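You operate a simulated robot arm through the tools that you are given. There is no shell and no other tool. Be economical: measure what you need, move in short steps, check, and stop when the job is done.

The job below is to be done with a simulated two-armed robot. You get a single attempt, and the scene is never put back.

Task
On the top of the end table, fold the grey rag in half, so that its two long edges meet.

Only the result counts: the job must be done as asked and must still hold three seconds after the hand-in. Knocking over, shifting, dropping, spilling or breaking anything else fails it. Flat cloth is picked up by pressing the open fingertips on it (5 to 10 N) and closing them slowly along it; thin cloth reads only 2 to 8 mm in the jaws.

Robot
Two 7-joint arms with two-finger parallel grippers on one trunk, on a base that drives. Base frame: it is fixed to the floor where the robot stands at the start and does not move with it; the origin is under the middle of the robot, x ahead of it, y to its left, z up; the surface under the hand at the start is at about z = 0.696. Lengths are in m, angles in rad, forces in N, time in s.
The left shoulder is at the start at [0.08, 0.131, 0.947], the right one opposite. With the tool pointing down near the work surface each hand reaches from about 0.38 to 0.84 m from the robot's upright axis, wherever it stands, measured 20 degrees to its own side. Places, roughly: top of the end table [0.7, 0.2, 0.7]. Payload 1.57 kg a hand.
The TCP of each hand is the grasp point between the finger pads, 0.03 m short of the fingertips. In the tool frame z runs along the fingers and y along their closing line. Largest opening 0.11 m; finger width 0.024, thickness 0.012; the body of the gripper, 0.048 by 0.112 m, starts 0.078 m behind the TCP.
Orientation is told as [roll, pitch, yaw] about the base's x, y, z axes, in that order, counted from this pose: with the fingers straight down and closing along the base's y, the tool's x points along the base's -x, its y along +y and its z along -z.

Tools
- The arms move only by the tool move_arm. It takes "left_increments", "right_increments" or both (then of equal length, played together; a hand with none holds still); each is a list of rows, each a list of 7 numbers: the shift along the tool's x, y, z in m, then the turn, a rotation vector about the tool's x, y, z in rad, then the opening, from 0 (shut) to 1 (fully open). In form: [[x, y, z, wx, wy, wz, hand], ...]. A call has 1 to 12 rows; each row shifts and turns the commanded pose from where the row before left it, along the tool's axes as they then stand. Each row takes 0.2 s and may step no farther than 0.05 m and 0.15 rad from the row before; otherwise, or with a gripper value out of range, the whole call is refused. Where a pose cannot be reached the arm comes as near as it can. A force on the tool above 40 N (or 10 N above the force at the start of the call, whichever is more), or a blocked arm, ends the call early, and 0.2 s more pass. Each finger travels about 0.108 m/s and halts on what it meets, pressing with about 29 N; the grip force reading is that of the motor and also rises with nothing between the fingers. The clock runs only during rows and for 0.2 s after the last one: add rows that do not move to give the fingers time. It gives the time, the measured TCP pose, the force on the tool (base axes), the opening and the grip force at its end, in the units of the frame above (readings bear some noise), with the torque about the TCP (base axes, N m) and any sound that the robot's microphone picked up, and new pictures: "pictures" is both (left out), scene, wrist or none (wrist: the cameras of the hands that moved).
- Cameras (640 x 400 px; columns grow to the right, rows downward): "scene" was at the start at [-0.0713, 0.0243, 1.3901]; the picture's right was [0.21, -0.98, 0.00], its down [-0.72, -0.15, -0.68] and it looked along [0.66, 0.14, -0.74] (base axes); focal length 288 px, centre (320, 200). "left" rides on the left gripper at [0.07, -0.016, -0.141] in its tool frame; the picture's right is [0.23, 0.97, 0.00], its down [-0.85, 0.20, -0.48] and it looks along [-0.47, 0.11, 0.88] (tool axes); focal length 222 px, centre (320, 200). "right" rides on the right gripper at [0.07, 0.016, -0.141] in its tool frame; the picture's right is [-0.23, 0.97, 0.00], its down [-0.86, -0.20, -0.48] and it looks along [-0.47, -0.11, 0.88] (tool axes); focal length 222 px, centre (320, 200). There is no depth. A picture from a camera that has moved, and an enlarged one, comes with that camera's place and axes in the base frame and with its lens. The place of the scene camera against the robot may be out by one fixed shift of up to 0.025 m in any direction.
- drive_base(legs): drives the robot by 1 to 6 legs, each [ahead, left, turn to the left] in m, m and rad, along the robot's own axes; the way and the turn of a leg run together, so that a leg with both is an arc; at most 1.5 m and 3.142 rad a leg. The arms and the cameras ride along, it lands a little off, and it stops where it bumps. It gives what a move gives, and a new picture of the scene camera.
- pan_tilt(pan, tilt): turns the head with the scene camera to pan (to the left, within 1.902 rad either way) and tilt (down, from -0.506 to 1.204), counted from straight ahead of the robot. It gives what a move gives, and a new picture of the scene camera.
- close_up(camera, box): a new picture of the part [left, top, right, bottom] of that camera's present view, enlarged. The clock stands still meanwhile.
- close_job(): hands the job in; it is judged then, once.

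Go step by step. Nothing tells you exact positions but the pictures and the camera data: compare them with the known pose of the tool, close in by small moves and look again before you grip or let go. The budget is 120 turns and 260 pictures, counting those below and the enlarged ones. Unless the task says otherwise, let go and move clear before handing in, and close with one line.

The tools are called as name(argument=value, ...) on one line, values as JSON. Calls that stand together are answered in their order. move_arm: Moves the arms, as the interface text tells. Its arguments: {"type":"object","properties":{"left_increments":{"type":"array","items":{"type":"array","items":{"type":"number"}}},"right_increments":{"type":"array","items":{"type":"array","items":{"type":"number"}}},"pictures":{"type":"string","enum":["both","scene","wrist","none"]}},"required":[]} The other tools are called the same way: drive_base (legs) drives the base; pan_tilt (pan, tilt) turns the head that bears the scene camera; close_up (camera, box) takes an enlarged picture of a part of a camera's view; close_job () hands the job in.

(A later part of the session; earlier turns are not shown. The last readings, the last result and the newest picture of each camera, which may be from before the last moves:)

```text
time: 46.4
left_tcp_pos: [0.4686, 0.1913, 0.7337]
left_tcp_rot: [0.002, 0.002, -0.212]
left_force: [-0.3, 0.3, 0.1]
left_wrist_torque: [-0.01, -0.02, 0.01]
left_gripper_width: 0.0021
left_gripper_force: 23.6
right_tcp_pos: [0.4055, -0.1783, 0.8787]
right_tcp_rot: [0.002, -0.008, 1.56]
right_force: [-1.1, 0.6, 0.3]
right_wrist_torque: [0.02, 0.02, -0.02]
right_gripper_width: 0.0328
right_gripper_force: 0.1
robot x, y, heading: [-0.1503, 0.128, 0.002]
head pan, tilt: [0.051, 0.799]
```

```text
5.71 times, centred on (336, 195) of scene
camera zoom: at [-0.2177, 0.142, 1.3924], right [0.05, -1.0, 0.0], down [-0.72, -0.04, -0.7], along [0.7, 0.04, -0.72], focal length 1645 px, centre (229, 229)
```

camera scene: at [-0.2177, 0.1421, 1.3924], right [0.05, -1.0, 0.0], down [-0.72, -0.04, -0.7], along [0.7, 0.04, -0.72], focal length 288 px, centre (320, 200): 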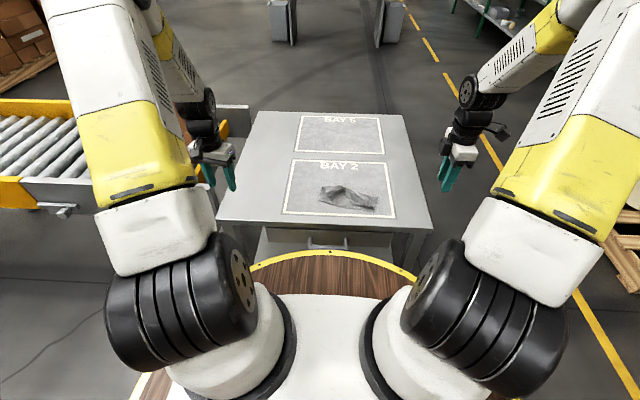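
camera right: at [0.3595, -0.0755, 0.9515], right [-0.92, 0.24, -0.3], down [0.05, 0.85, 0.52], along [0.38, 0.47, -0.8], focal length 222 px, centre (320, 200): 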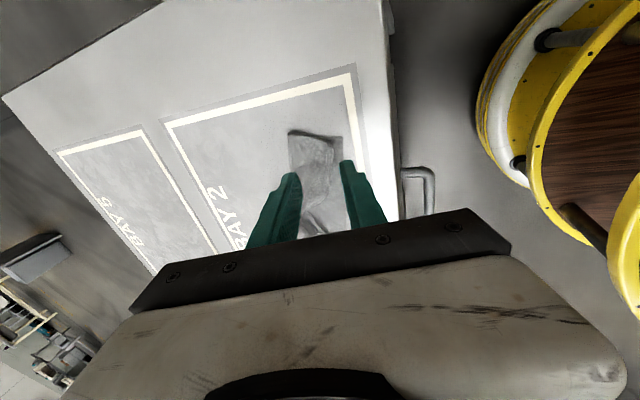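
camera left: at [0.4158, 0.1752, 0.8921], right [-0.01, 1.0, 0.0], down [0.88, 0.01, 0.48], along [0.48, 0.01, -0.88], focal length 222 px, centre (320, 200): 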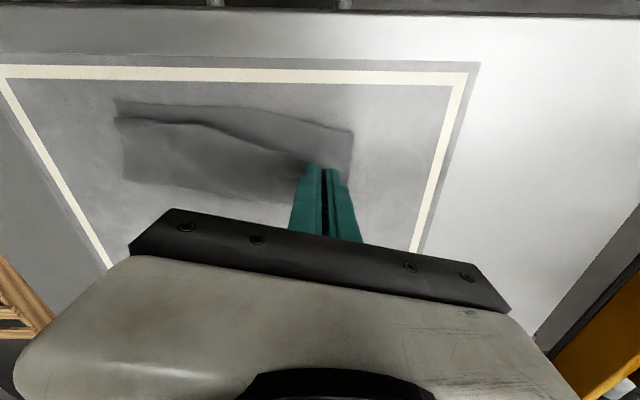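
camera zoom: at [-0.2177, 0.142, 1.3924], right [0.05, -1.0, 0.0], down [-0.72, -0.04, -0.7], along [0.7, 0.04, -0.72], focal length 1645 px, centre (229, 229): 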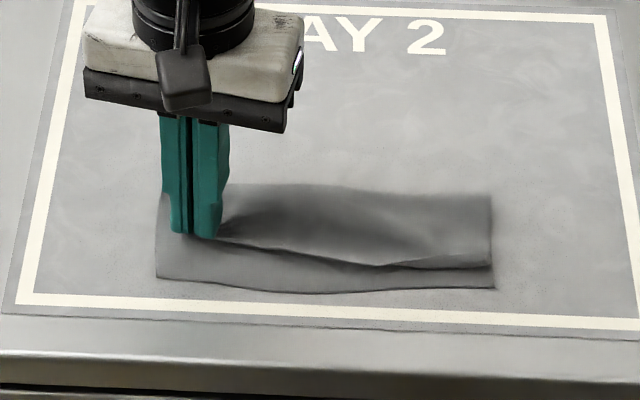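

The lower layer was dragged along, so it must be held down. I keep B slightly lifted and bring the right hand, fingers shut, above the lower layer's near strip to pin it.

move_arm(left_increments=[[0, 0, -0.004, 0, 0, 0, 0], [0, 0, -0.004, 0, 0, 0, 0], [0, 0, 0, 0, 0, 0, 0], [0, 0, 0, 0, 0, 0, 0], [0, 0, 0, 0, 0, 0, 0], [0, 0, 0, 0, 0, 0, 0], [0, 0, 0, 0, 0, 0, 0], [0, 0, 0, 0, 0, 0, 0], [0, 0, 0, 0, 0, 0, 0]], right_increments=[[-0.0354, -0.004, 0.013, 0, 0, 0, 0], [-0.0354, -0.004, 0.013, 0, 0, 0, 0], [-0.0354, -0.004, 0.013, 0, 0, 0, 0], [-0.0354, -0.004, 0.013, 0, 0, 0, 0], [-0.0354, -0.004, 0.013, 0, 0, 0, 0], [-0.0354, -0.004, 0.013, 0, 0, 0, 0], [-0.0354, -0.004, 0.013, 0, 0, 0, 0], [0, 0, 0.03, 0, 0, 0, 0], [0, 0, 0.01, 0, 0, 0, 0]], pictures="wrist")

close_up(camera="scene", box=[280, 160, 392, 230])

close_up(camera="right", box=[200, 60, 440, 210])

```text
time: 48.4
left_tcp_pos: [0.4679, 0.1899, 0.743]
left_tcp_rot: [0.001, 0.001, -0.212]
left_force: [0.3, 0.0, 1.4]
left_wrist_torque: [-0.03, -0.01, 0.03]
left_gripper_width: 0.0023
left_gripper_force: 23.5
right_tcp_pos: [0.4355, 0.0701, 0.7477]
right_tcp_rot: [0.002, -0.009, 1.561]
right_force: [-0.5, 0.4, -0.5]
right_wrist_torque: [0.03, -0.01, 0.02]
right_gripper_width: 0.0
right_gripper_force: 21.8
robot x, y, heading: [-0.1478, 0.1289, 0.002]
head pan, tilt: [0.051, 0.799]
camera right: at [0.42, 0.0011, 0.8888], right [-0.97, 0.24, 0.0], down [0.21, 0.85, 0.49], along [0.11, 0.47, -0.87], focal length 222 px, centre (320, 200)
camera left: at [0.3965, 0.1862, 0.8847], right [-0.02, 1.0, 0.0], down [0.88, 0.01, 0.48], along [0.48, 0.01, -0.88], focal length 222 px, centre (320, 200)
```

right: 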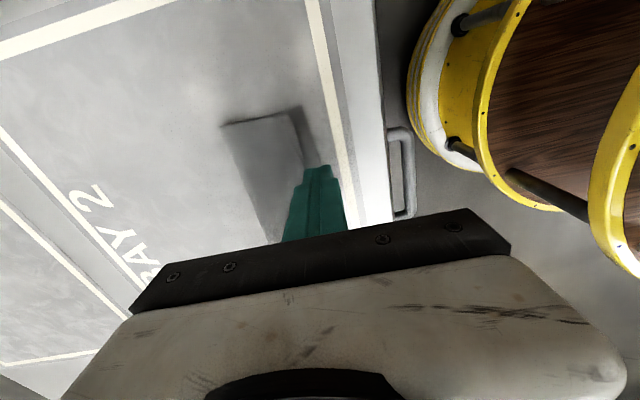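
left: 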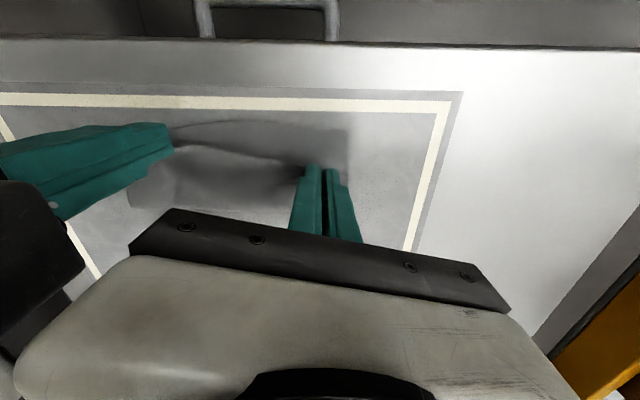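

```text
5.71 times, centred on (336, 195) of scene
camera zoom: at [-0.2177, 0.1421, 1.3924], right [0.06, -1.0, 0.0], down [-0.72, -0.04, -0.7], along [0.7, 0.04, -0.72], focal length 1645 px, centre (229, 229)
```

zoom: 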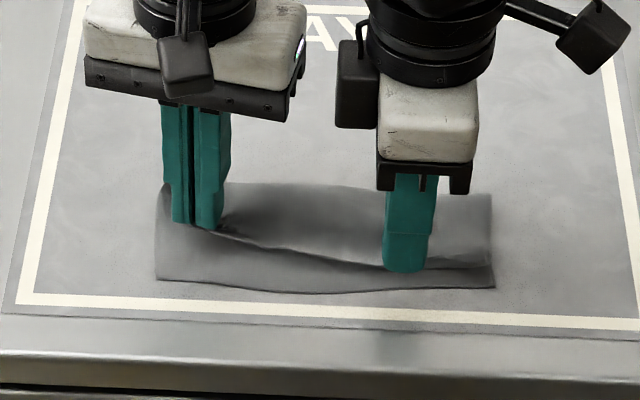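

```text
2.67 times, centred on (320, 135) of right
camera zoom: at [0.42, 0.0011, 0.8888], right [-0.97, 0.24, 0.0], down [0.21, 0.85, 0.49], along [0.11, 0.47, -0.87], focal length 592 px, centre (320, 373)
```

zoom: 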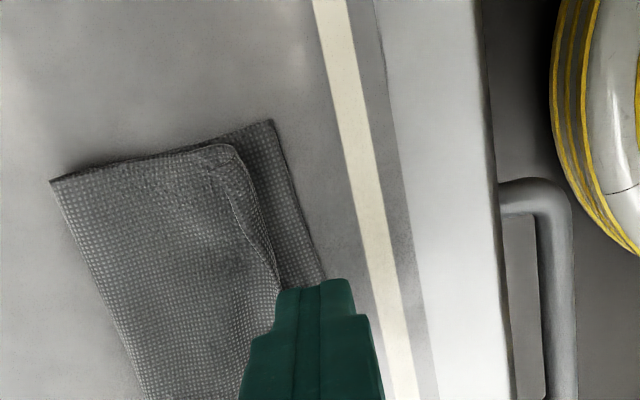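

The shut fingers stand right over the bare strip (x 0.434–0.450). I press it down.

move_arm(right_increments=[[0, 0, 0.012, 0, 0, 0, 0], [0, 0, 0.006, 0, 0, 0, 0], [0, 0, 0.002, 0, 0, 0, 0], [0, 0, 0.001, 0, 0, 0, 0], [0, 0, 0, 0, 0, 0, 0]], pictures="none")

```text
time: 49.6
left_tcp_pos: [0.4693, 0.1893, 0.7432]
left_tcp_rot: [0.001, 0.001, -0.213]
left_force: [-0.2, 0.0, 0.1]
left_wrist_torque: [-0.02, 0.0, 0.06]
left_gripper_width: 0.0025
left_gripper_force: 23.4
right_tcp_pos: [0.436, 0.0694, 0.7288]
right_tcp_rot: [-0.001, -0.011, 1.561]
right_force: [-0.5, 0.0, 0.8]
right_wrist_torque: [0.01, 0.01, 0.01]
right_gripper_width: 0.0
right_gripper_force: 21.1
robot x, y, heading: [-0.1464, 0.1289, 0.002]
head pan, tilt: [0.051, 0.799]
```

move_arm(right_increments=[[0, 0, 0.001, 0, 0, 0, 0], [0, 0, 0.0007, 0, 0, 0, 0], [0, 0, 0, 0, 0, 0, 0]], left_increments=[[0, 0, 0, 0, 0, 0, 0], [0, 0, -0.006, 0, 0, 0, 0], [0, 0, 0, 0, 0, 0, 0]], pictures="none")

```text
time: 50.4
left_tcp_pos: [0.4687, 0.1906, 0.7491]
left_tcp_rot: [0.002, 0.002, -0.212]
left_force: [0.8, 0.2, 0.1]
left_wrist_torque: [0.01, 0.01, 0.04]
left_gripper_width: 0.0026
left_gripper_force: 23.6
right_tcp_pos: [0.4354, 0.0694, 0.7272]
right_tcp_rot: [-0.001, -0.009, 1.561]
right_force: [1.0, 0.4, 5.5]
right_wrist_torque: [0.02, -0.06, 0.01]
right_gripper_width: 0.0001
right_gripper_force: 21.1
robot x, y, heading: [-0.146, 0.1275, 0.0]
head pan, tilt: [0.051, 0.799]
```

The strip is pinned (5.5 N, rising slightly with one more push). Now the left hand draws B over to D and lowers it.

move_arm(right_increments=[[0, 0, 0.0006, 0, 0, 0, 0], [0, 0, 0, 0, 0, 0, 0], [0, 0, 0, 0, 0, 0, 0], [0, 0, 0, 0, 0, 0, 0], [0, 0, 0, 0, 0, 0, 0], [0, 0, 0, 0, 0, 0, 0], [0, 0, 0, 0, 0, 0, 0]], left_increments=[[0, 0, 0, 0, 0, 0, 0], [0.0067, 0, 0, 0, 0, -0.05, 0], [0.0067, 0, 0, 0, 0, -0.05, 0], [0.0067, 0, 0.003, 0, 0, -0.05, 0], [0.0067, 0, 0.005, 0, 0, -0.05, 0], [0, 0, 0.007, 0, 0, 0, 0], [0, 0, 0.002, 0, 0, 0, 0]], pictures="wrist")

close_up(camera="left", box=[160, 60, 480, 260])

close_up(camera="scene", box=[280, 160, 392, 230])

```text
time: 52.0
left_tcp_pos: [0.4408, 0.1943, 0.7321]
left_tcp_rot: [0.003, 0.001, -0.012]
left_force: [-0.2, 0.7, 4.0]
left_wrist_torque: [0.01, 0.01, 0.01]
left_gripper_width: 0.0022
left_gripper_force: 24.3
right_tcp_pos: [0.4347, 0.0711, 0.7267]
right_tcp_rot: [0.001, -0.008, 1.56]
right_force: [1.8, -0.9, 16.3]
right_wrist_torque: [0.05, -0.15, 0.05]
right_gripper_width: 0.0
right_gripper_force: 21.3
robot x, y, heading: [-0.1502, 0.1341, 0.004]
head pan, tilt: [0.051, 0.799]
camera right: at [0.4191, 0.0009, 0.8684], right [-0.97, 0.24, 0.0], down [0.21, 0.85, 0.49], along [0.11, 0.47, -0.87], focal length 222 px, centre (320, 200)
camera left: at [0.3715, 0.1763, 0.8738], right [-0.21, 0.98, 0.0], down [0.86, 0.19, 0.48], along [0.47, 0.1, -0.88], focal length 222 px, centre (320, 200)
```

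right: 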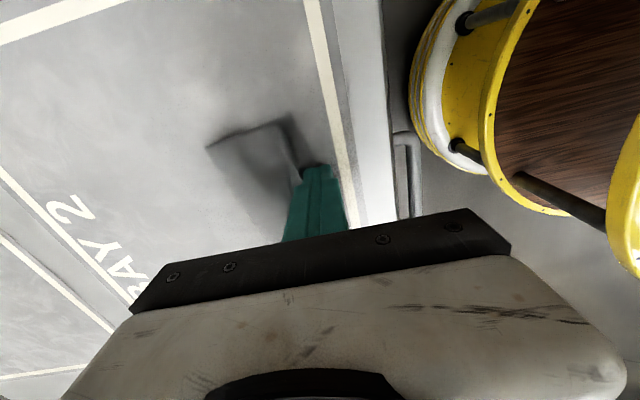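
left: 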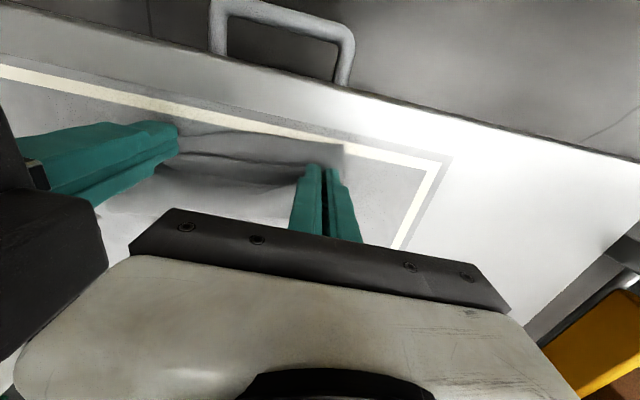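

```text
2.00 times, centred on (320, 160) of left
camera zoom: at [0.3715, 0.1763, 0.8738], right [-0.21, 0.98, 0.0], down [0.86, 0.19, 0.48], along [0.47, 0.1, -0.88], focal length 444 px, centre (320, 280)
```

zoom: 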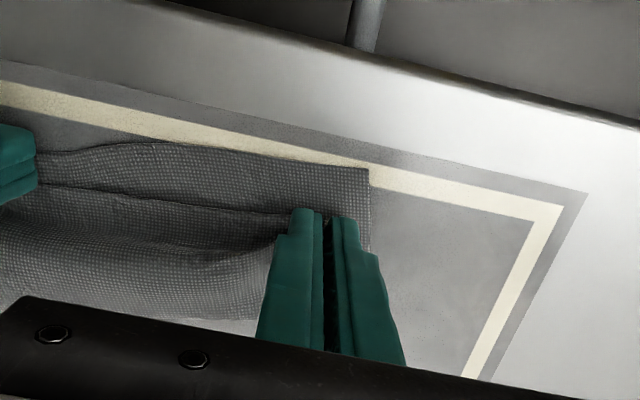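

```text
5.71 times, centred on (336, 195) of scene
camera zoom: at [-0.2182, 0.1421, 1.3923], right [0.05, -1.0, 0.0], down [-0.72, -0.04, -0.7], along [0.7, 0.04, -0.72], focal length 1645 px, centre (229, 229)
```

zoom: 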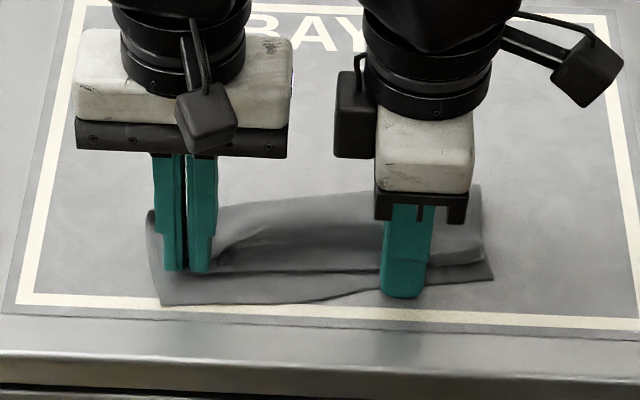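

The upper edge now runs roughly parallel to the lower one, but still short of it. I release the left hand upward and then the right, and look at the result.

move_arm(left_increments=[[0, 0, 0, 0, 0, 0, 0.04], [0, 0, 0, 0, 0, 0, 0.08], [0, 0, -0.004, 0, 0, 0, 0.12], [0, 0, -0.01, 0, 0, 0, 0.16], [0, 0, -0.03, 0, 0, 0, 0.2], [0, 0, -0.04, 0, 0, 0, 0.2], [0, 0.04, 0, 0, 0, 0, 0.2], [0, 0.04, 0, 0, 0, 0, 0.2]], right_increments=[[0, 0, 0, 0, 0, 0, 0], [0, 0, 0, 0, 0, 0, 0], [0, 0, 0, 0, 0, 0, 0], [0, 0, 0, 0, 0, 0, 0], [0, 0, 0, 0, 0, 0, 0], [0, 0, -0.02, 0, 0, 0, 0], [0, 0, -0.04, 0, 0, 0, 0], [0.04, 0, -0.03, 0, 0, 0, 0]], pictures="wrist")

close_up(camera="scene", box=[280, 160, 392, 230])

close_up(camera="left", box=[20, 70, 340, 270])

```text
time: 53.8
left_tcp_pos: [0.4443, 0.2736, 0.8157]
left_tcp_rot: [0.002, 0.002, -0.013]
left_force: [0.6, 0.6, 1.0]
left_wrist_torque: [0.02, 0.01, -0.02]
left_gripper_width: 0.0221
left_gripper_force: 0.1
right_tcp_pos: [0.4342, 0.0306, 0.8147]
right_tcp_rot: [0.002, -0.008, 1.562]
right_force: [0.3, 0.3, -1.2]
right_wrist_torque: [0.02, 0.05, 0.03]
right_gripper_width: 0.0
right_gripper_force: 21.7
robot x, y, heading: [-0.151, 0.1315, 0.006]
head pan, tilt: [0.051, 0.799]
camera right: at [0.4184, -0.0395, 0.9558], right [-0.97, 0.24, 0.0], down [0.21, 0.85, 0.49], along [0.11, 0.47, -0.87], focal length 222 px, centre (320, 200)
camera left: at [0.3737, 0.256, 0.9572], right [-0.21, 0.98, 0.0], down [0.86, 0.19, 0.48], along [0.47, 0.1, -0.88], focal length 222 px, centre (320, 200)
```

right: 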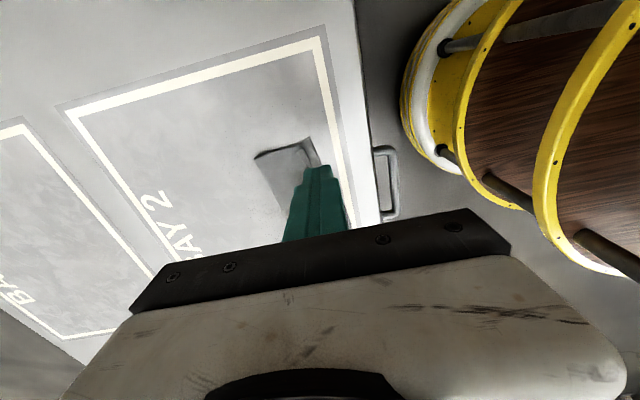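
left: 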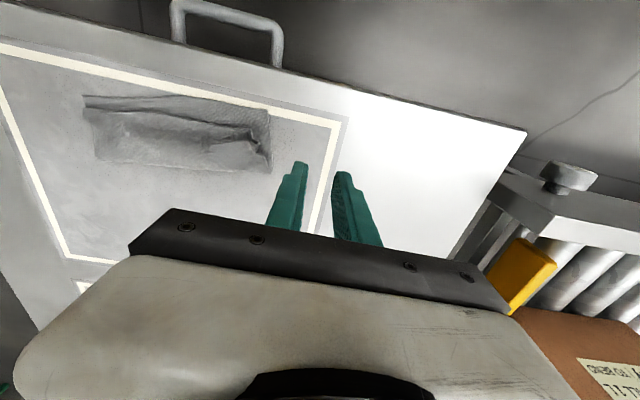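

```text
5.71 times, centred on (336, 195) of scene
camera zoom: at [-0.2174, 0.1421, 1.3924], right [0.06, -1.0, 0.0], down [-0.72, -0.04, -0.7], along [0.7, 0.04, -0.72], focal length 1645 px, centre (229, 229)
```

zoom: 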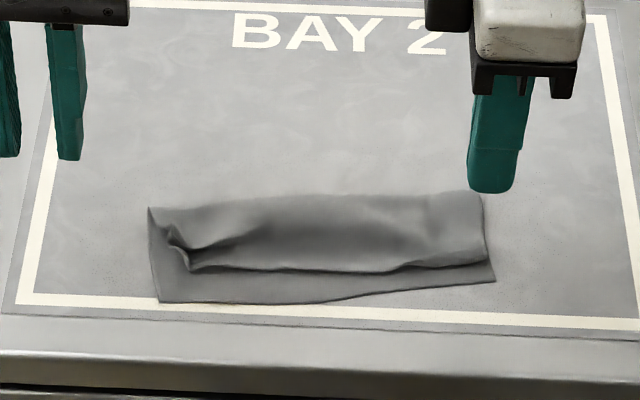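

```text
2.00 times, centred on (180, 170) of left
camera zoom: at [0.3737, 0.256, 0.9572], right [-0.21, 0.98, 0.0], down [0.86, 0.19, 0.48], along [0.47, 0.1, -0.88], focal length 444 px, centre (600, 260)
```

zoom: 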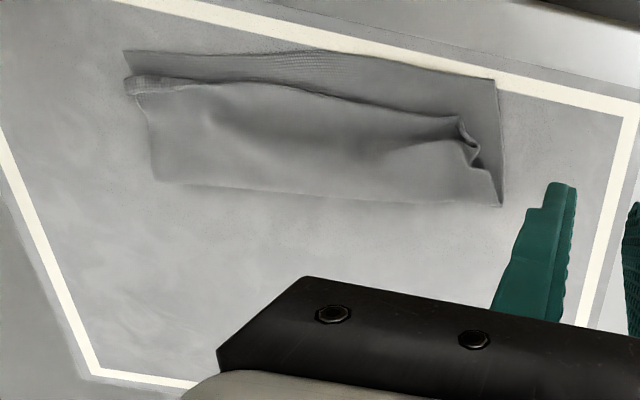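

The lower layer is exactly half the rag (0.075 m), so the missing strip of the upper layer must be tucked or rolled at its edge. I zoom in on that edge.

close_up(camera="left", box=[75, 80, 175, 142])

close_up(camera="left", box=[180, 85, 280, 147])

close_up(camera="right", box=[240, 120, 340, 182])

close_up(camera="scene", box=[300, 185, 372, 230])

```text
6.40 times, centred on (125, 111) of left
camera zoom: at [0.3737, 0.256, 0.9572], right [-0.21, 0.98, 0.0], down [0.86, 0.19, 0.48], along [0.47, 0.1, -0.88], focal length 1422 px, centre (1568, 770)
```

zoom: 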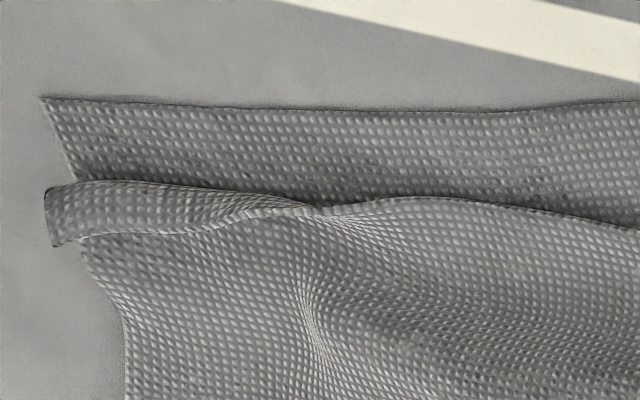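

```text
6.40 times, centred on (230, 116) of left
camera zoom: at [0.3737, 0.256, 0.9572], right [-0.21, 0.98, 0.0], down [0.86, 0.19, 0.48], along [0.47, 0.1, -0.88], focal length 1422 px, centre (896, 738)
```

zoom: 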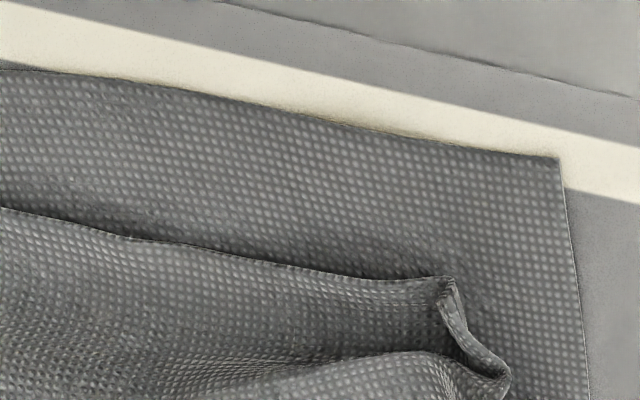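

```text
6.40 times, centred on (290, 151) of right
camera zoom: at [0.4184, -0.0395, 0.9558], right [-0.97, 0.24, 0.0], down [0.21, 0.85, 0.49], along [0.11, 0.47, -0.87], focal length 1422 px, centre (512, 514)
```

zoom: 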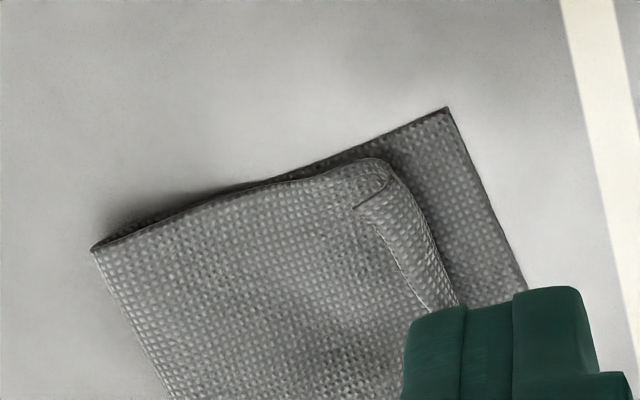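

```text
8.89 times, centred on (336, 208) of scene
camera zoom: at [-0.2174, 0.1421, 1.3924], right [0.06, -1.0, 0.0], down [-0.72, -0.04, -0.7], along [0.7, 0.04, -0.72], focal length 2559 px, centre (178, 133)
```

zoom: 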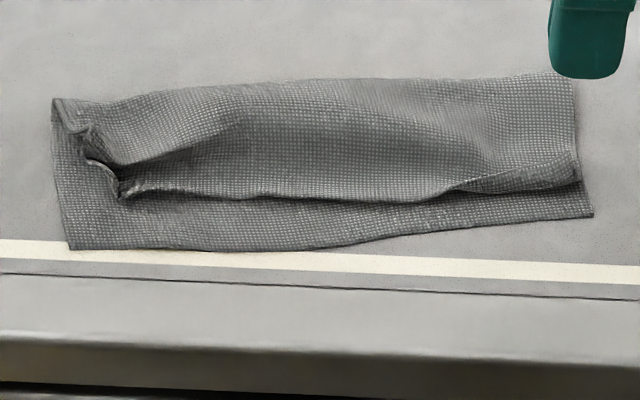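

At A the edge strip is folded back on top (about 1 cm), and the rest of the slack sits in the hump. I'll brush the strip open with shut right fingertips moving towards −x; first I set down just behind its free edge.

move_arm(right_increments=[[0.0035, -0.023, 0.02, 0, 0, 0, 0], [0.0035, -0.023, 0.02, 0, 0, 0, 0], [0, 0, 0.02, 0, 0, 0, 0], [0, 0, 0.02, 0, 0, 0, 0], [0, 0, 0.004, 0, 0, 0, 0]], pictures="none")

close_up(camera="left", box=[55, 70, 195, 157])

close_up(camera="right", box=[240, 90, 400, 190])

```text
time: 55.0
left_tcp_pos: [0.444, 0.2721, 0.8155]
left_tcp_rot: [0.002, 0.001, -0.012]
left_force: [-0.5, 0.5, -0.2]
left_wrist_torque: [0.01, 0.0, -0.02]
left_gripper_width: 0.022
left_gripper_force: 0.1
right_tcp_pos: [0.4801, 0.0222, 0.7307]
right_tcp_rot: [0.001, -0.008, 1.559]
right_force: [-0.5, 0.3, -0.3]
right_wrist_torque: [0.01, 0.02, 0.01]
right_gripper_width: 0.0
right_gripper_force: 21.0
robot x, y, heading: [-0.1495, 0.1266, 0.002]
head pan, tilt: [0.051, 0.799]
```

```text
4.57 times, centred on (125, 114) of left
camera zoom: at [0.3735, 0.2559, 0.957], right [-0.21, 0.98, 0.0], down [0.86, 0.19, 0.48], along [0.47, 0.1, -0.88], focal length 1015 px, centre (1211, 595)
```

zoom: 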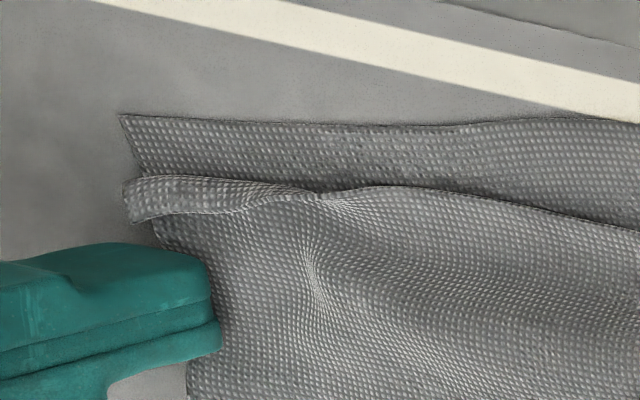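

```text
4.00 times, centred on (320, 140) of right
camera zoom: at [0.4643, -0.0463, 0.8723], right [-0.97, 0.24, 0.0], down [0.21, 0.85, 0.49], along [0.11, 0.47, -0.87], focal length 888 px, centre (320, 440)
```

zoom: 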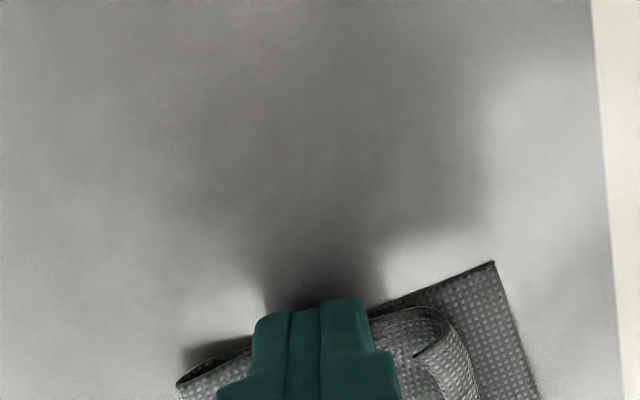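

move_arm(right_increments=[[-0.008, 0, 0.001, 0, 0, 0, 0], [0, 0.006, 0.0005, 0, 0, 0, 0], [0, 0.006, 0, 0, 0, 0, 0], [0, 0.006, 0, 0, 0, 0, 0], [0, 0.006, 0, 0, 0, 0, 0], [0, 0.005, 0, 0, 0, 0, 0]], pictures="none")

close_up(camera="left", box=[55, 70, 195, 157])

close_up(camera="right", box=[240, 90, 400, 190])

```text
time: 56.4
left_tcp_pos: [0.4431, 0.2745, 0.8151]
left_tcp_rot: [0.0, 0.002, -0.013]
left_force: [0.1, 0.3, -0.1]
left_wrist_torque: [0.0, 0.0, -0.01]
left_gripper_width: 0.0221
left_gripper_force: 0.1
right_tcp_pos: [0.4508, 0.0303, 0.731]
right_tcp_rot: [-0.001, -0.009, 1.562]
right_force: [0.2, 0.2, 0.5]
right_wrist_torque: [0.0, -0.02, 0.04]
right_gripper_width: 0.0
right_gripper_force: 21.0
robot x, y, heading: [-0.1515, 0.1316, 0.007]
head pan, tilt: [0.051, 0.799]
```

```text
4.57 times, centred on (125, 114) of left
camera zoom: at [0.3736, 0.2559, 0.9569], right [-0.21, 0.98, 0.0], down [0.86, 0.19, 0.48], along [0.47, 0.1, -0.88], focal length 1015 px, centre (1211, 595)
```

zoom: 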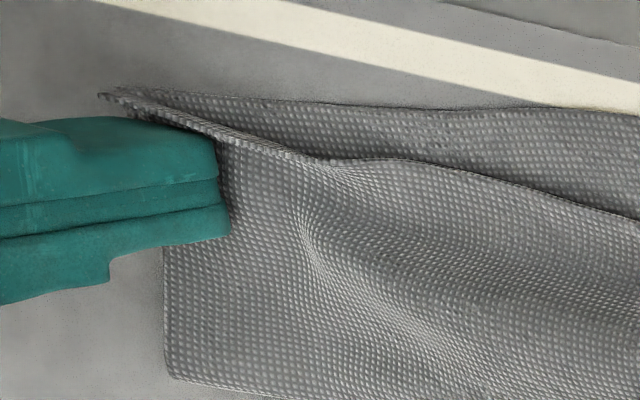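

```text
4.00 times, centred on (320, 140) of right
camera zoom: at [0.4352, -0.0386, 0.8717], right [-0.97, 0.24, 0.0], down [0.21, 0.85, 0.49], along [0.11, 0.47, -0.87], focal length 888 px, centre (320, 440)
```

zoom: 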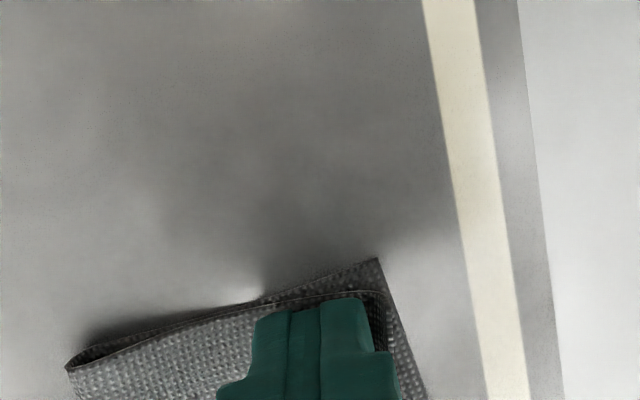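

The strip flipped and stands against the fingers, right at the lower edge. I roll over it and press it flat.

move_arm(right_increments=[[0, 0.005, -0.001, 0, 0, 0, 0], [0, 0.005, -0.001, 0, 0, 0, 0], [0, 0.004, -0.0005, 0, 0, 0, 0], [0, 0, 0.002, 0, 0, 0, 0], [0, 0, 0.001, 0, 0, 0, 0]], pictures="none")

close_up(camera="left", box=[55, 70, 195, 157])

```text
time: 57.6
left_tcp_pos: [0.4425, 0.2724, 0.8147]
left_tcp_rot: [0.002, 0.002, -0.013]
left_force: [0.3, -0.1, -0.5]
left_wrist_torque: [-0.01, -0.02, 0.01]
left_gripper_width: 0.0221
left_gripper_force: 0.0
right_tcp_pos: [0.4374, 0.0297, 0.7311]
right_tcp_rot: [0.0, -0.009, 1.562]
right_force: [-0.1, 0.2, 0.0]
right_wrist_torque: [0.03, 0.0, 0.01]
right_gripper_width: 0.0
right_gripper_force: 21.5
robot x, y, heading: [-0.1508, 0.1298, 0.0]
head pan, tilt: [0.051, 0.799]
```

```text
4.57 times, centred on (125, 114) of left
camera zoom: at [0.3735, 0.2559, 0.957], right [-0.21, 0.98, 0.0], down [0.86, 0.19, 0.48], along [0.47, 0.1, -0.88], focal length 1015 px, centre (1211, 595)
```

zoom: 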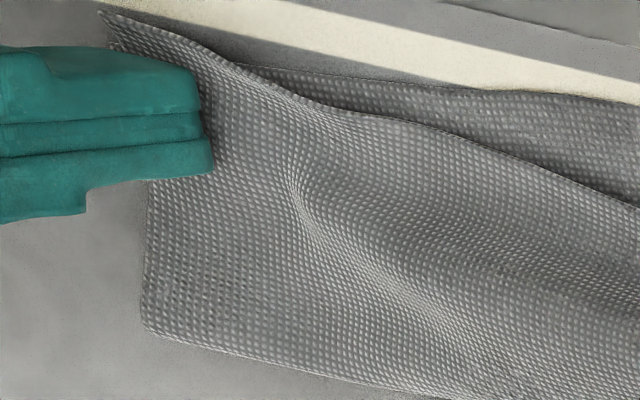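

A's strip now lies out towards the near edge. I lift the right hand clear and check.

move_arm(right_increments=[[0, 0, -0.02, 0, 0, 0, 0], [0, 0, -0.04, 0, 0, 0, 0], [0.04, 0, -0.03, 0, 0, 0, 0], [0.04, 0, 0, 0, 0, 0, 0]], pictures="none")

close_up(camera="left", box=[45, 60, 295, 216])

close_up(camera="scene", box=[300, 185, 372, 230])

close_up(camera="right", box=[220, 90, 380, 190])

```text
time: 58.6
left_tcp_pos: [0.4433, 0.2733, 0.8151]
left_tcp_rot: [0.002, 0.002, -0.013]
left_force: [0.2, 0.3, -0.6]
left_wrist_torque: [-0.03, -0.04, -0.02]
left_gripper_width: 0.022
left_gripper_force: 0.1
right_tcp_pos: [0.4355, -0.0491, 0.8212]
right_tcp_rot: [0.0, -0.009, 1.562]
right_force: [-0.1, -0.3, 0.0]
right_wrist_torque: [-0.01, 0.0, -0.02]
right_gripper_width: 0.0001
right_gripper_force: 21.2
robot x, y, heading: [-0.1497, 0.1346, 0.005]
head pan, tilt: [0.051, 0.799]
```

```text
2.56 times, centred on (170, 138) of left
camera zoom: at [0.3736, 0.2565, 0.9569], right [-0.21, 0.98, 0.0], down [0.86, 0.19, 0.48], along [0.47, 0.1, -0.88], focal length 569 px, centre (704, 359)
```

zoom: 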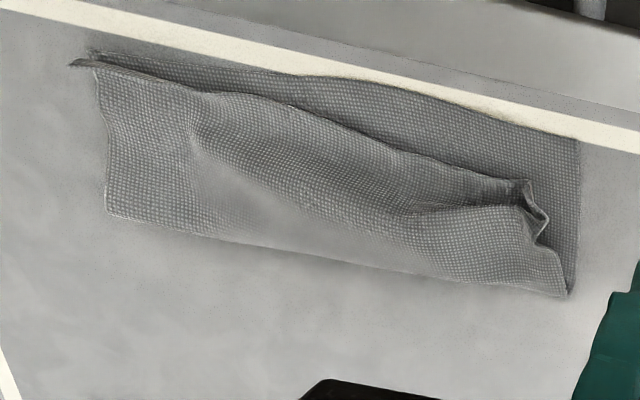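

```text
8.89 times, centred on (336, 208) of scene
camera zoom: at [-0.2175, 0.1425, 1.3924], right [0.06, -1.0, 0.0], down [-0.72, -0.04, -0.7], along [0.7, 0.04, -0.72], focal length 2559 px, centre (178, 133)
```

zoom: 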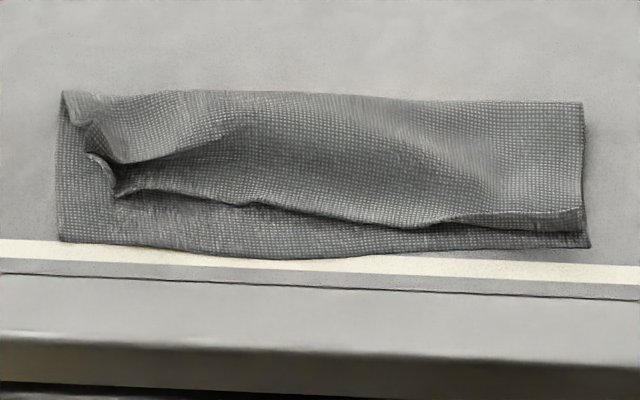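

```text
4.00 times, centred on (300, 140) of right
camera zoom: at [0.42, -0.1172, 0.9627], right [-0.97, 0.24, 0.0], down [0.21, 0.85, 0.49], along [0.11, 0.47, -0.87], focal length 888 px, centre (400, 440)
```

zoom: 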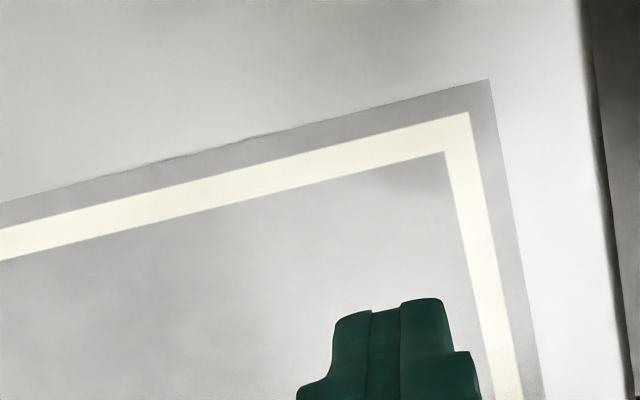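

A is now almost exactly on C, and the rag lies straight along y. The same brushing should open the crumpled strip at B, so I set the shut left fingers on the upper layer just inside it.

move_arm(left_increments=[[-0.0046, -0.0343, 0, 0, 0, 0, 0], [-0.0046, -0.0343, 0, 0, 0, 0, 0], [-0.0046, -0.0343, 0, 0, 0, 0, 0], [0, 0, 0.03, 0, 0, 0, 0], [0, 0, 0.03, 0, 0, 0, 0], [0, 0, 0.015, 0, 0, 0, 0], [0, 0, 0.005, 0, 0, 0, 0]], pictures="none")

close_up(camera="left", box=[220, 90, 420, 215])

close_up(camera="scene", box=[300, 185, 372, 230])

```text
time: 60.2
left_tcp_pos: [0.4557, 0.1689, 0.7354]
left_tcp_rot: [0.003, 0.001, -0.014]
left_force: [0.6, -0.8, 1.1]
left_wrist_torque: [-0.02, 0.0, -0.01]
left_gripper_width: 0.0001
left_gripper_force: 21.2
right_tcp_pos: [0.4348, -0.0478, 0.8216]
right_tcp_rot: [0.001, -0.009, 1.559]
right_force: [-0.3, -0.3, -0.2]
right_wrist_torque: [-0.02, 0.01, 0.0]
right_gripper_width: 0.0
right_gripper_force: 21.5
robot x, y, heading: [-0.1487, 0.1301, 0.006]
head pan, tilt: [0.051, 0.799]
```

```text
3.20 times, centred on (320, 152) of left
camera zoom: at [0.3858, 0.1513, 0.8767], right [-0.21, 0.98, 0.0], down [0.86, 0.19, 0.48], along [0.47, 0.1, -0.88], focal length 711 px, centre (320, 352)
```

zoom: 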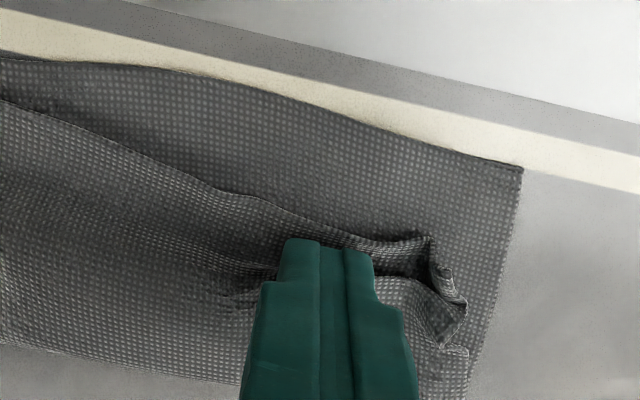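

```text
8.89 times, centred on (336, 208) of scene
camera zoom: at [-0.2177, 0.142, 1.3924], right [0.05, -1.0, 0.0], down [-0.72, -0.04, -0.7], along [0.7, 0.04, -0.72], focal length 2559 px, centre (178, 133)
```

zoom: 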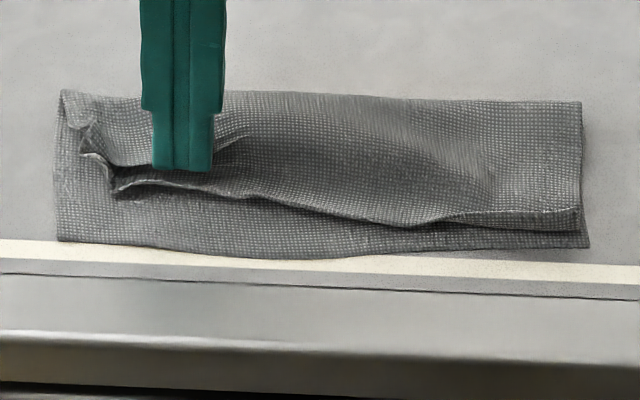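

move_arm(left_increments=[[0, 0, 0.002, 0, 0, 0, 0], [0.003, 0.006, 0.001, 0, 0, 0, 0], [0.004, 0.006, 0, 0, 0, 0, 0], [0.005, 0.006, 0, 0, 0, 0, 0], [0.005, 0.005, 0, 0, 0, 0, 0], [0.005, 0.004, 0, 0, 0, 0, 0]], pictures="none")

close_up(camera="left", box=[220, 90, 420, 215])

close_up(camera="scene", box=[300, 185, 372, 230])

```text
time: 61.6
left_tcp_pos: [0.4335, 0.1961, 0.7338]
left_tcp_rot: [0.002, 0.002, -0.015]
left_force: [0.5, 0.1, -0.4]
left_wrist_torque: [0.01, 0.01, -0.02]
left_gripper_width: 0.0001
left_gripper_force: 21.2
right_tcp_pos: [0.4351, -0.0488, 0.8221]
right_tcp_rot: [-0.001, -0.009, 1.561]
right_force: [0.8, -0.3, 0.3]
right_wrist_torque: [0.01, -0.04, 0.02]
right_gripper_width: 0.0
right_gripper_force: 21.6
robot x, y, heading: [-0.15, 0.1302, 0.007]
head pan, tilt: [0.051, 0.799]
```

```text
3.20 times, centred on (320, 152) of left
camera zoom: at [0.3636, 0.1796, 0.8743], right [-0.21, 0.98, 0.0], down [0.86, 0.19, 0.48], along [0.47, 0.1, -0.88], focal length 711 px, centre (320, 352)
```

zoom: 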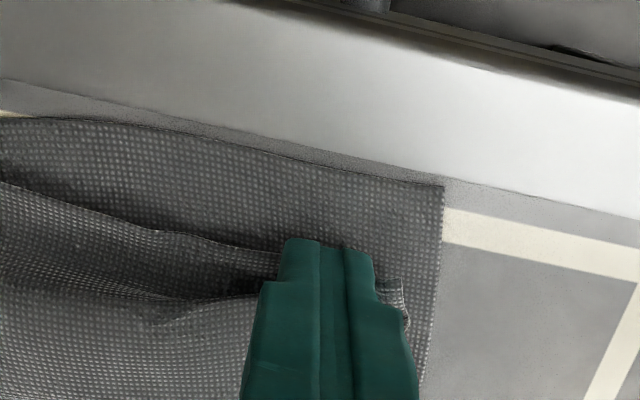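

```text
8.89 times, centred on (336, 208) of scene
camera zoom: at [-0.2176, 0.142, 1.3924], right [0.05, -1.0, 0.0], down [-0.72, -0.04, -0.7], along [0.7, 0.04, -0.72], focal length 2559 px, centre (178, 133)
```

zoom: 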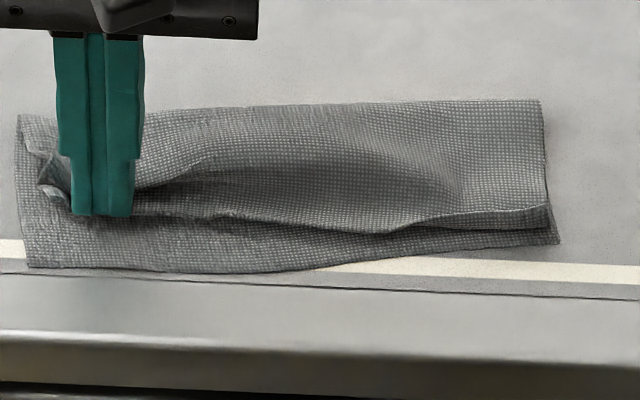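

The whole rag slid along, since the layers stick to each other. Better to peel B up, carry it through the air and lay it down. I lift and look for B's standing strip.

move_arm(left_increments=[[0, 0, -0.02, 0, 0, 0, 0], [0, 0, -0.03, 0, 0, 0, 0.3], [0, 0.015, 0, 0, 0, 0, 0.3], [0, 0, 0, 0, 0, 0, 0.3]], pictures="none")

close_up(camera="left", box=[200, 80, 440, 230])

close_up(camera="scene", box=[300, 185, 372, 230])

```text
time: 62.6
left_tcp_pos: [0.4354, 0.2135, 0.7823]
left_tcp_rot: [0.002, 0.002, -0.014]
left_force: [-0.5, -0.5, 0.1]
left_wrist_torque: [0.01, -0.02, 0.03]
left_gripper_width: 0.0328
left_gripper_force: 0.1
right_tcp_pos: [0.4364, -0.0484, 0.8207]
right_tcp_rot: [0.001, -0.009, 1.561]
right_force: [0.3, -0.3, 1.1]
right_wrist_torque: [0.01, 0.0, 0.05]
right_gripper_width: 0.0
right_gripper_force: 20.7
robot x, y, heading: [-0.1524, 0.13, 0.005]
head pan, tilt: [0.051, 0.799]
```

```text
2.67 times, centred on (320, 155) of left
camera zoom: at [0.3647, 0.1957, 0.9241], right [-0.21, 0.98, 0.0], down [0.86, 0.19, 0.48], along [0.47, 0.1, -0.88], focal length 592 px, centre (320, 320)
```

zoom: 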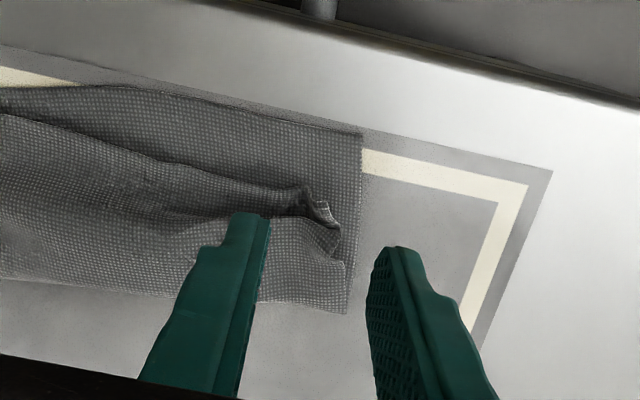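

```text
8.89 times, centred on (336, 208) of scene
camera zoom: at [-0.2176, 0.142, 1.3924], right [0.05, -1.0, 0.0], down [-0.72, -0.04, -0.7], along [0.7, 0.04, -0.72], focal length 2559 px, centre (178, 133)
```

zoom: 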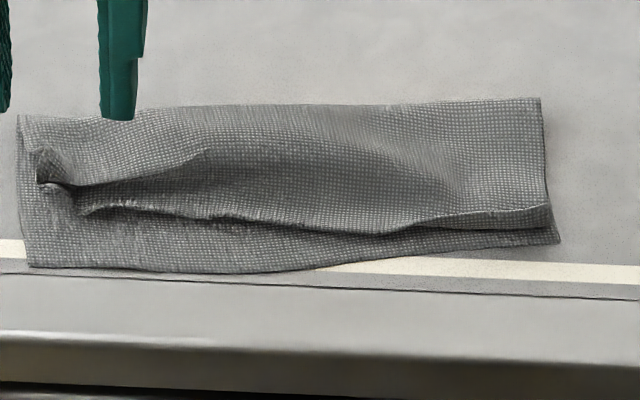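

close_up(camera="left", box=[280, 125, 360, 175])

close_up(camera="scene", box=[298, 193, 330, 213])

```text
8.00 times, centred on (320, 150) of left
camera zoom: at [0.3647, 0.1957, 0.9241], right [-0.21, 0.98, 0.0], down [0.86, 0.19, 0.48], along [0.47, 0.1, -0.88], focal length 1777 px, centre (320, 600)
```

zoom: 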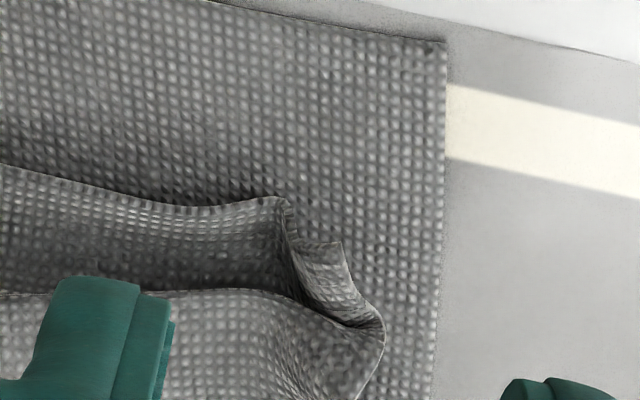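

```text
16.00 times, centred on (314, 203) of scene
camera zoom: at [-0.2176, 0.142, 1.3924], right [0.05, -1.0, 0.0], down [-0.72, -0.04, -0.7], along [0.7, 0.04, -0.72], focal length 4606 px, centre (416, 152)
```

zoom: 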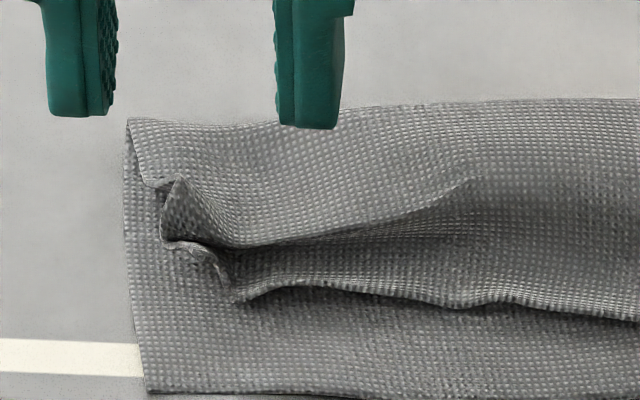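

B's corner has a pleat stored just behind its edge (edge x≈0.429, target x≈0.406). I turn the left hand so the fingers close along x, to take the edge itself, peel it up and carry it over.

move_arm(left_increments=[[0, 0, 0, 0, 0, 0.1415, 0.2], [0, 0, 0, 0, 0, 0.1415, 0.2], [0, 0, 0, 0, 0, 0.1415, 0.2], [0, 0, 0, 0, 0, 0.1415, 0.2], [0, 0, 0, 0, 0, 0.1415, 0.2], [0, 0, 0, 0, 0, 0.1415, 0.2], [0, 0, 0, 0, 0, 0.1415, 0.2], [0, 0, 0, 0, 0, 0.1415, 0.2], [0, 0, 0, 0, 0, 0.1415, 0.2], [0, 0, 0, 0, 0, 0.1415, 0.2], [0, 0, 0, 0, 0, 0.1415, 0.2], [-0.0185, 0, 0, 0, 0, 0, 0.2]], pictures="wrist")

close_up(camera="left", box=[220, 100, 420, 225])

close_up(camera="scene", box=[298, 180, 338, 205])

```text
time: 65.2
left_tcp_pos: [0.433, 0.194, 0.7816]
left_tcp_rot: [-0.002, 0.003, -1.573]
left_force: [-0.1, -0.4, 0.5]
left_wrist_torque: [-0.03, 0.0, -0.03]
left_gripper_width: 0.0221
left_gripper_force: 0.0
right_tcp_pos: [0.4357, -0.0481, 0.8222]
right_tcp_rot: [0.001, -0.009, 1.559]
right_force: [0.2, 0.5, -0.2]
right_wrist_torque: [-0.01, -0.03, 0.01]
right_gripper_width: 0.0
right_gripper_force: 21.4
robot x, y, heading: [-0.149, 0.1309, 0.002]
head pan, tilt: [0.051, 0.799]
camera left: at [0.4178, 0.261, 0.9233], right [0.97, 0.23, 0.0], down [0.2, -0.86, 0.48], along [0.11, -0.46, -0.88], focal length 222 px, centre (320, 200)
```

left: 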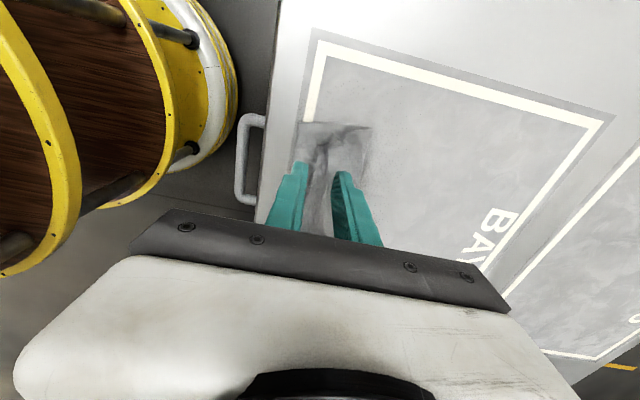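

```text
3.20 times, centred on (320, 162) of left
camera zoom: at [0.4178, 0.261, 0.9233], right [0.97, 0.23, 0.0], down [0.2, -0.86, 0.48], along [0.11, -0.46, -0.88], focal length 711 px, centre (320, 320)
```

zoom: 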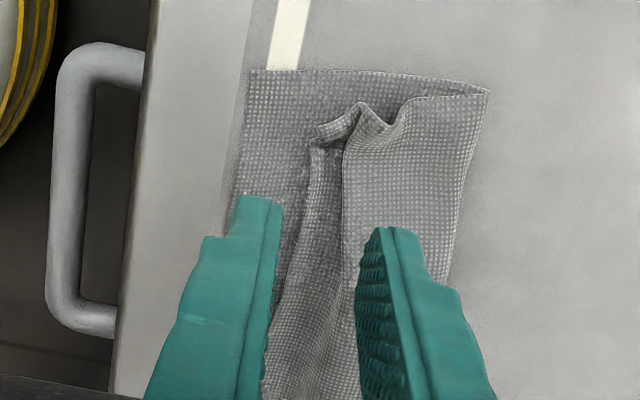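

```text
16.00 times, centred on (318, 192) of scene
camera zoom: at [-0.2176, 0.1422, 1.3924], right [0.06, -1.0, 0.0], down [-0.72, -0.04, -0.7], along [0.7, 0.04, -0.72], focal length 4606 px, centre (352, 320)
```

zoom: 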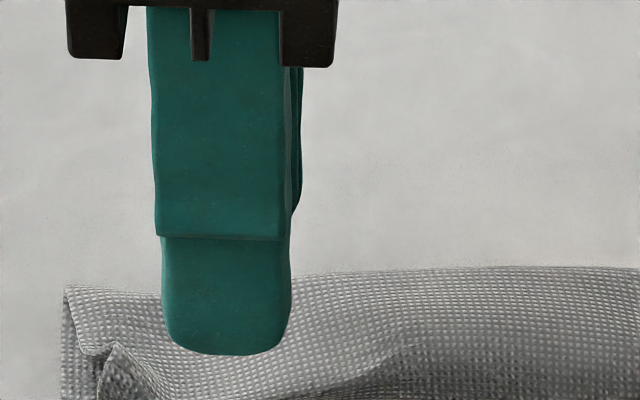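

I see the Z-pleat clearly. New idea: set the outer finger on the bare table just in front of the lower edge as a stop, and the inner finger on the upper strip. Closing then draws the upper edge out to the stop; a slight tilt lets the outer finger sit lower.

move_arm(left_increments=[[0.001, -0.0095, 0, -0.05, 0, 0, 0.24], [0, -0.0097, 0, -0.05, 0, 0, 0.24], [0, -0.0025, 0.024, 0, 0, 0, 0.24], [0, -0.0018, 0.018, 0, 0, 0, 0.24], [0, -0.0005, 0.005, 0, 0, 0, 0.24]], pictures="none")

close_up(camera="left", box=[240, 100, 400, 200])

close_up(camera="scene", box=[290, 180, 354, 220])

```text
time: 66.4
left_tcp_pos: [0.4136, 0.1937, 0.7338]
left_tcp_rot: [0.1, 0.001, -1.568]
left_force: [-0.1, 0.5, 0.1]
left_wrist_torque: [-0.05, 0.05, -0.02]
left_gripper_width: 0.0261
left_gripper_force: 0.0
right_tcp_pos: [0.4362, -0.049, 0.823]
right_tcp_rot: [0.0, -0.008, 1.561]
right_force: [0.1, -0.3, -0.5]
right_wrist_torque: [-0.03, 0.01, 0.01]
right_gripper_width: 0.0001
right_gripper_force: 21.2
robot x, y, heading: [-0.1487, 0.1297, 0.006]
head pan, tilt: [0.051, 0.799]
```

```text
4.00 times, centred on (320, 150) of left
camera zoom: at [0.3837, 0.2619, 0.8742], right [0.97, 0.23, 0.1], down [0.15, -0.86, 0.49], along [0.2, -0.46, -0.86], focal length 888 px, centre (320, 400)
```

zoom: 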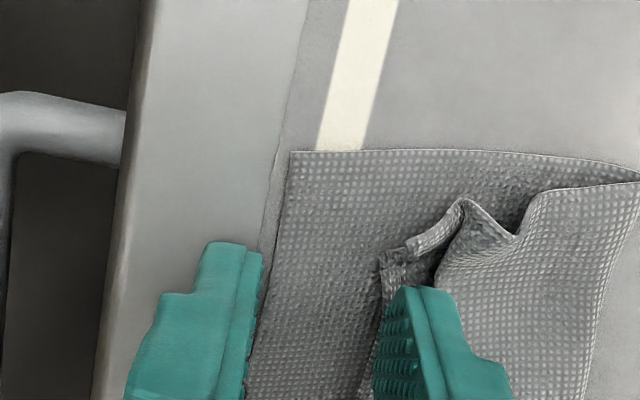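

```text
10.00 times, centred on (322, 200) of scene
camera zoom: at [-0.2177, 0.1421, 1.3924], right [0.05, -1.0, 0.0], down [-0.72, -0.04, -0.7], along [0.7, 0.04, -0.72], focal length 2879 px, centre (300, 200)
```

zoom: 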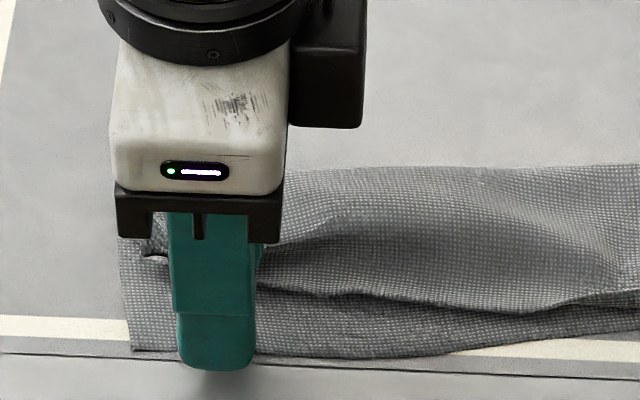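

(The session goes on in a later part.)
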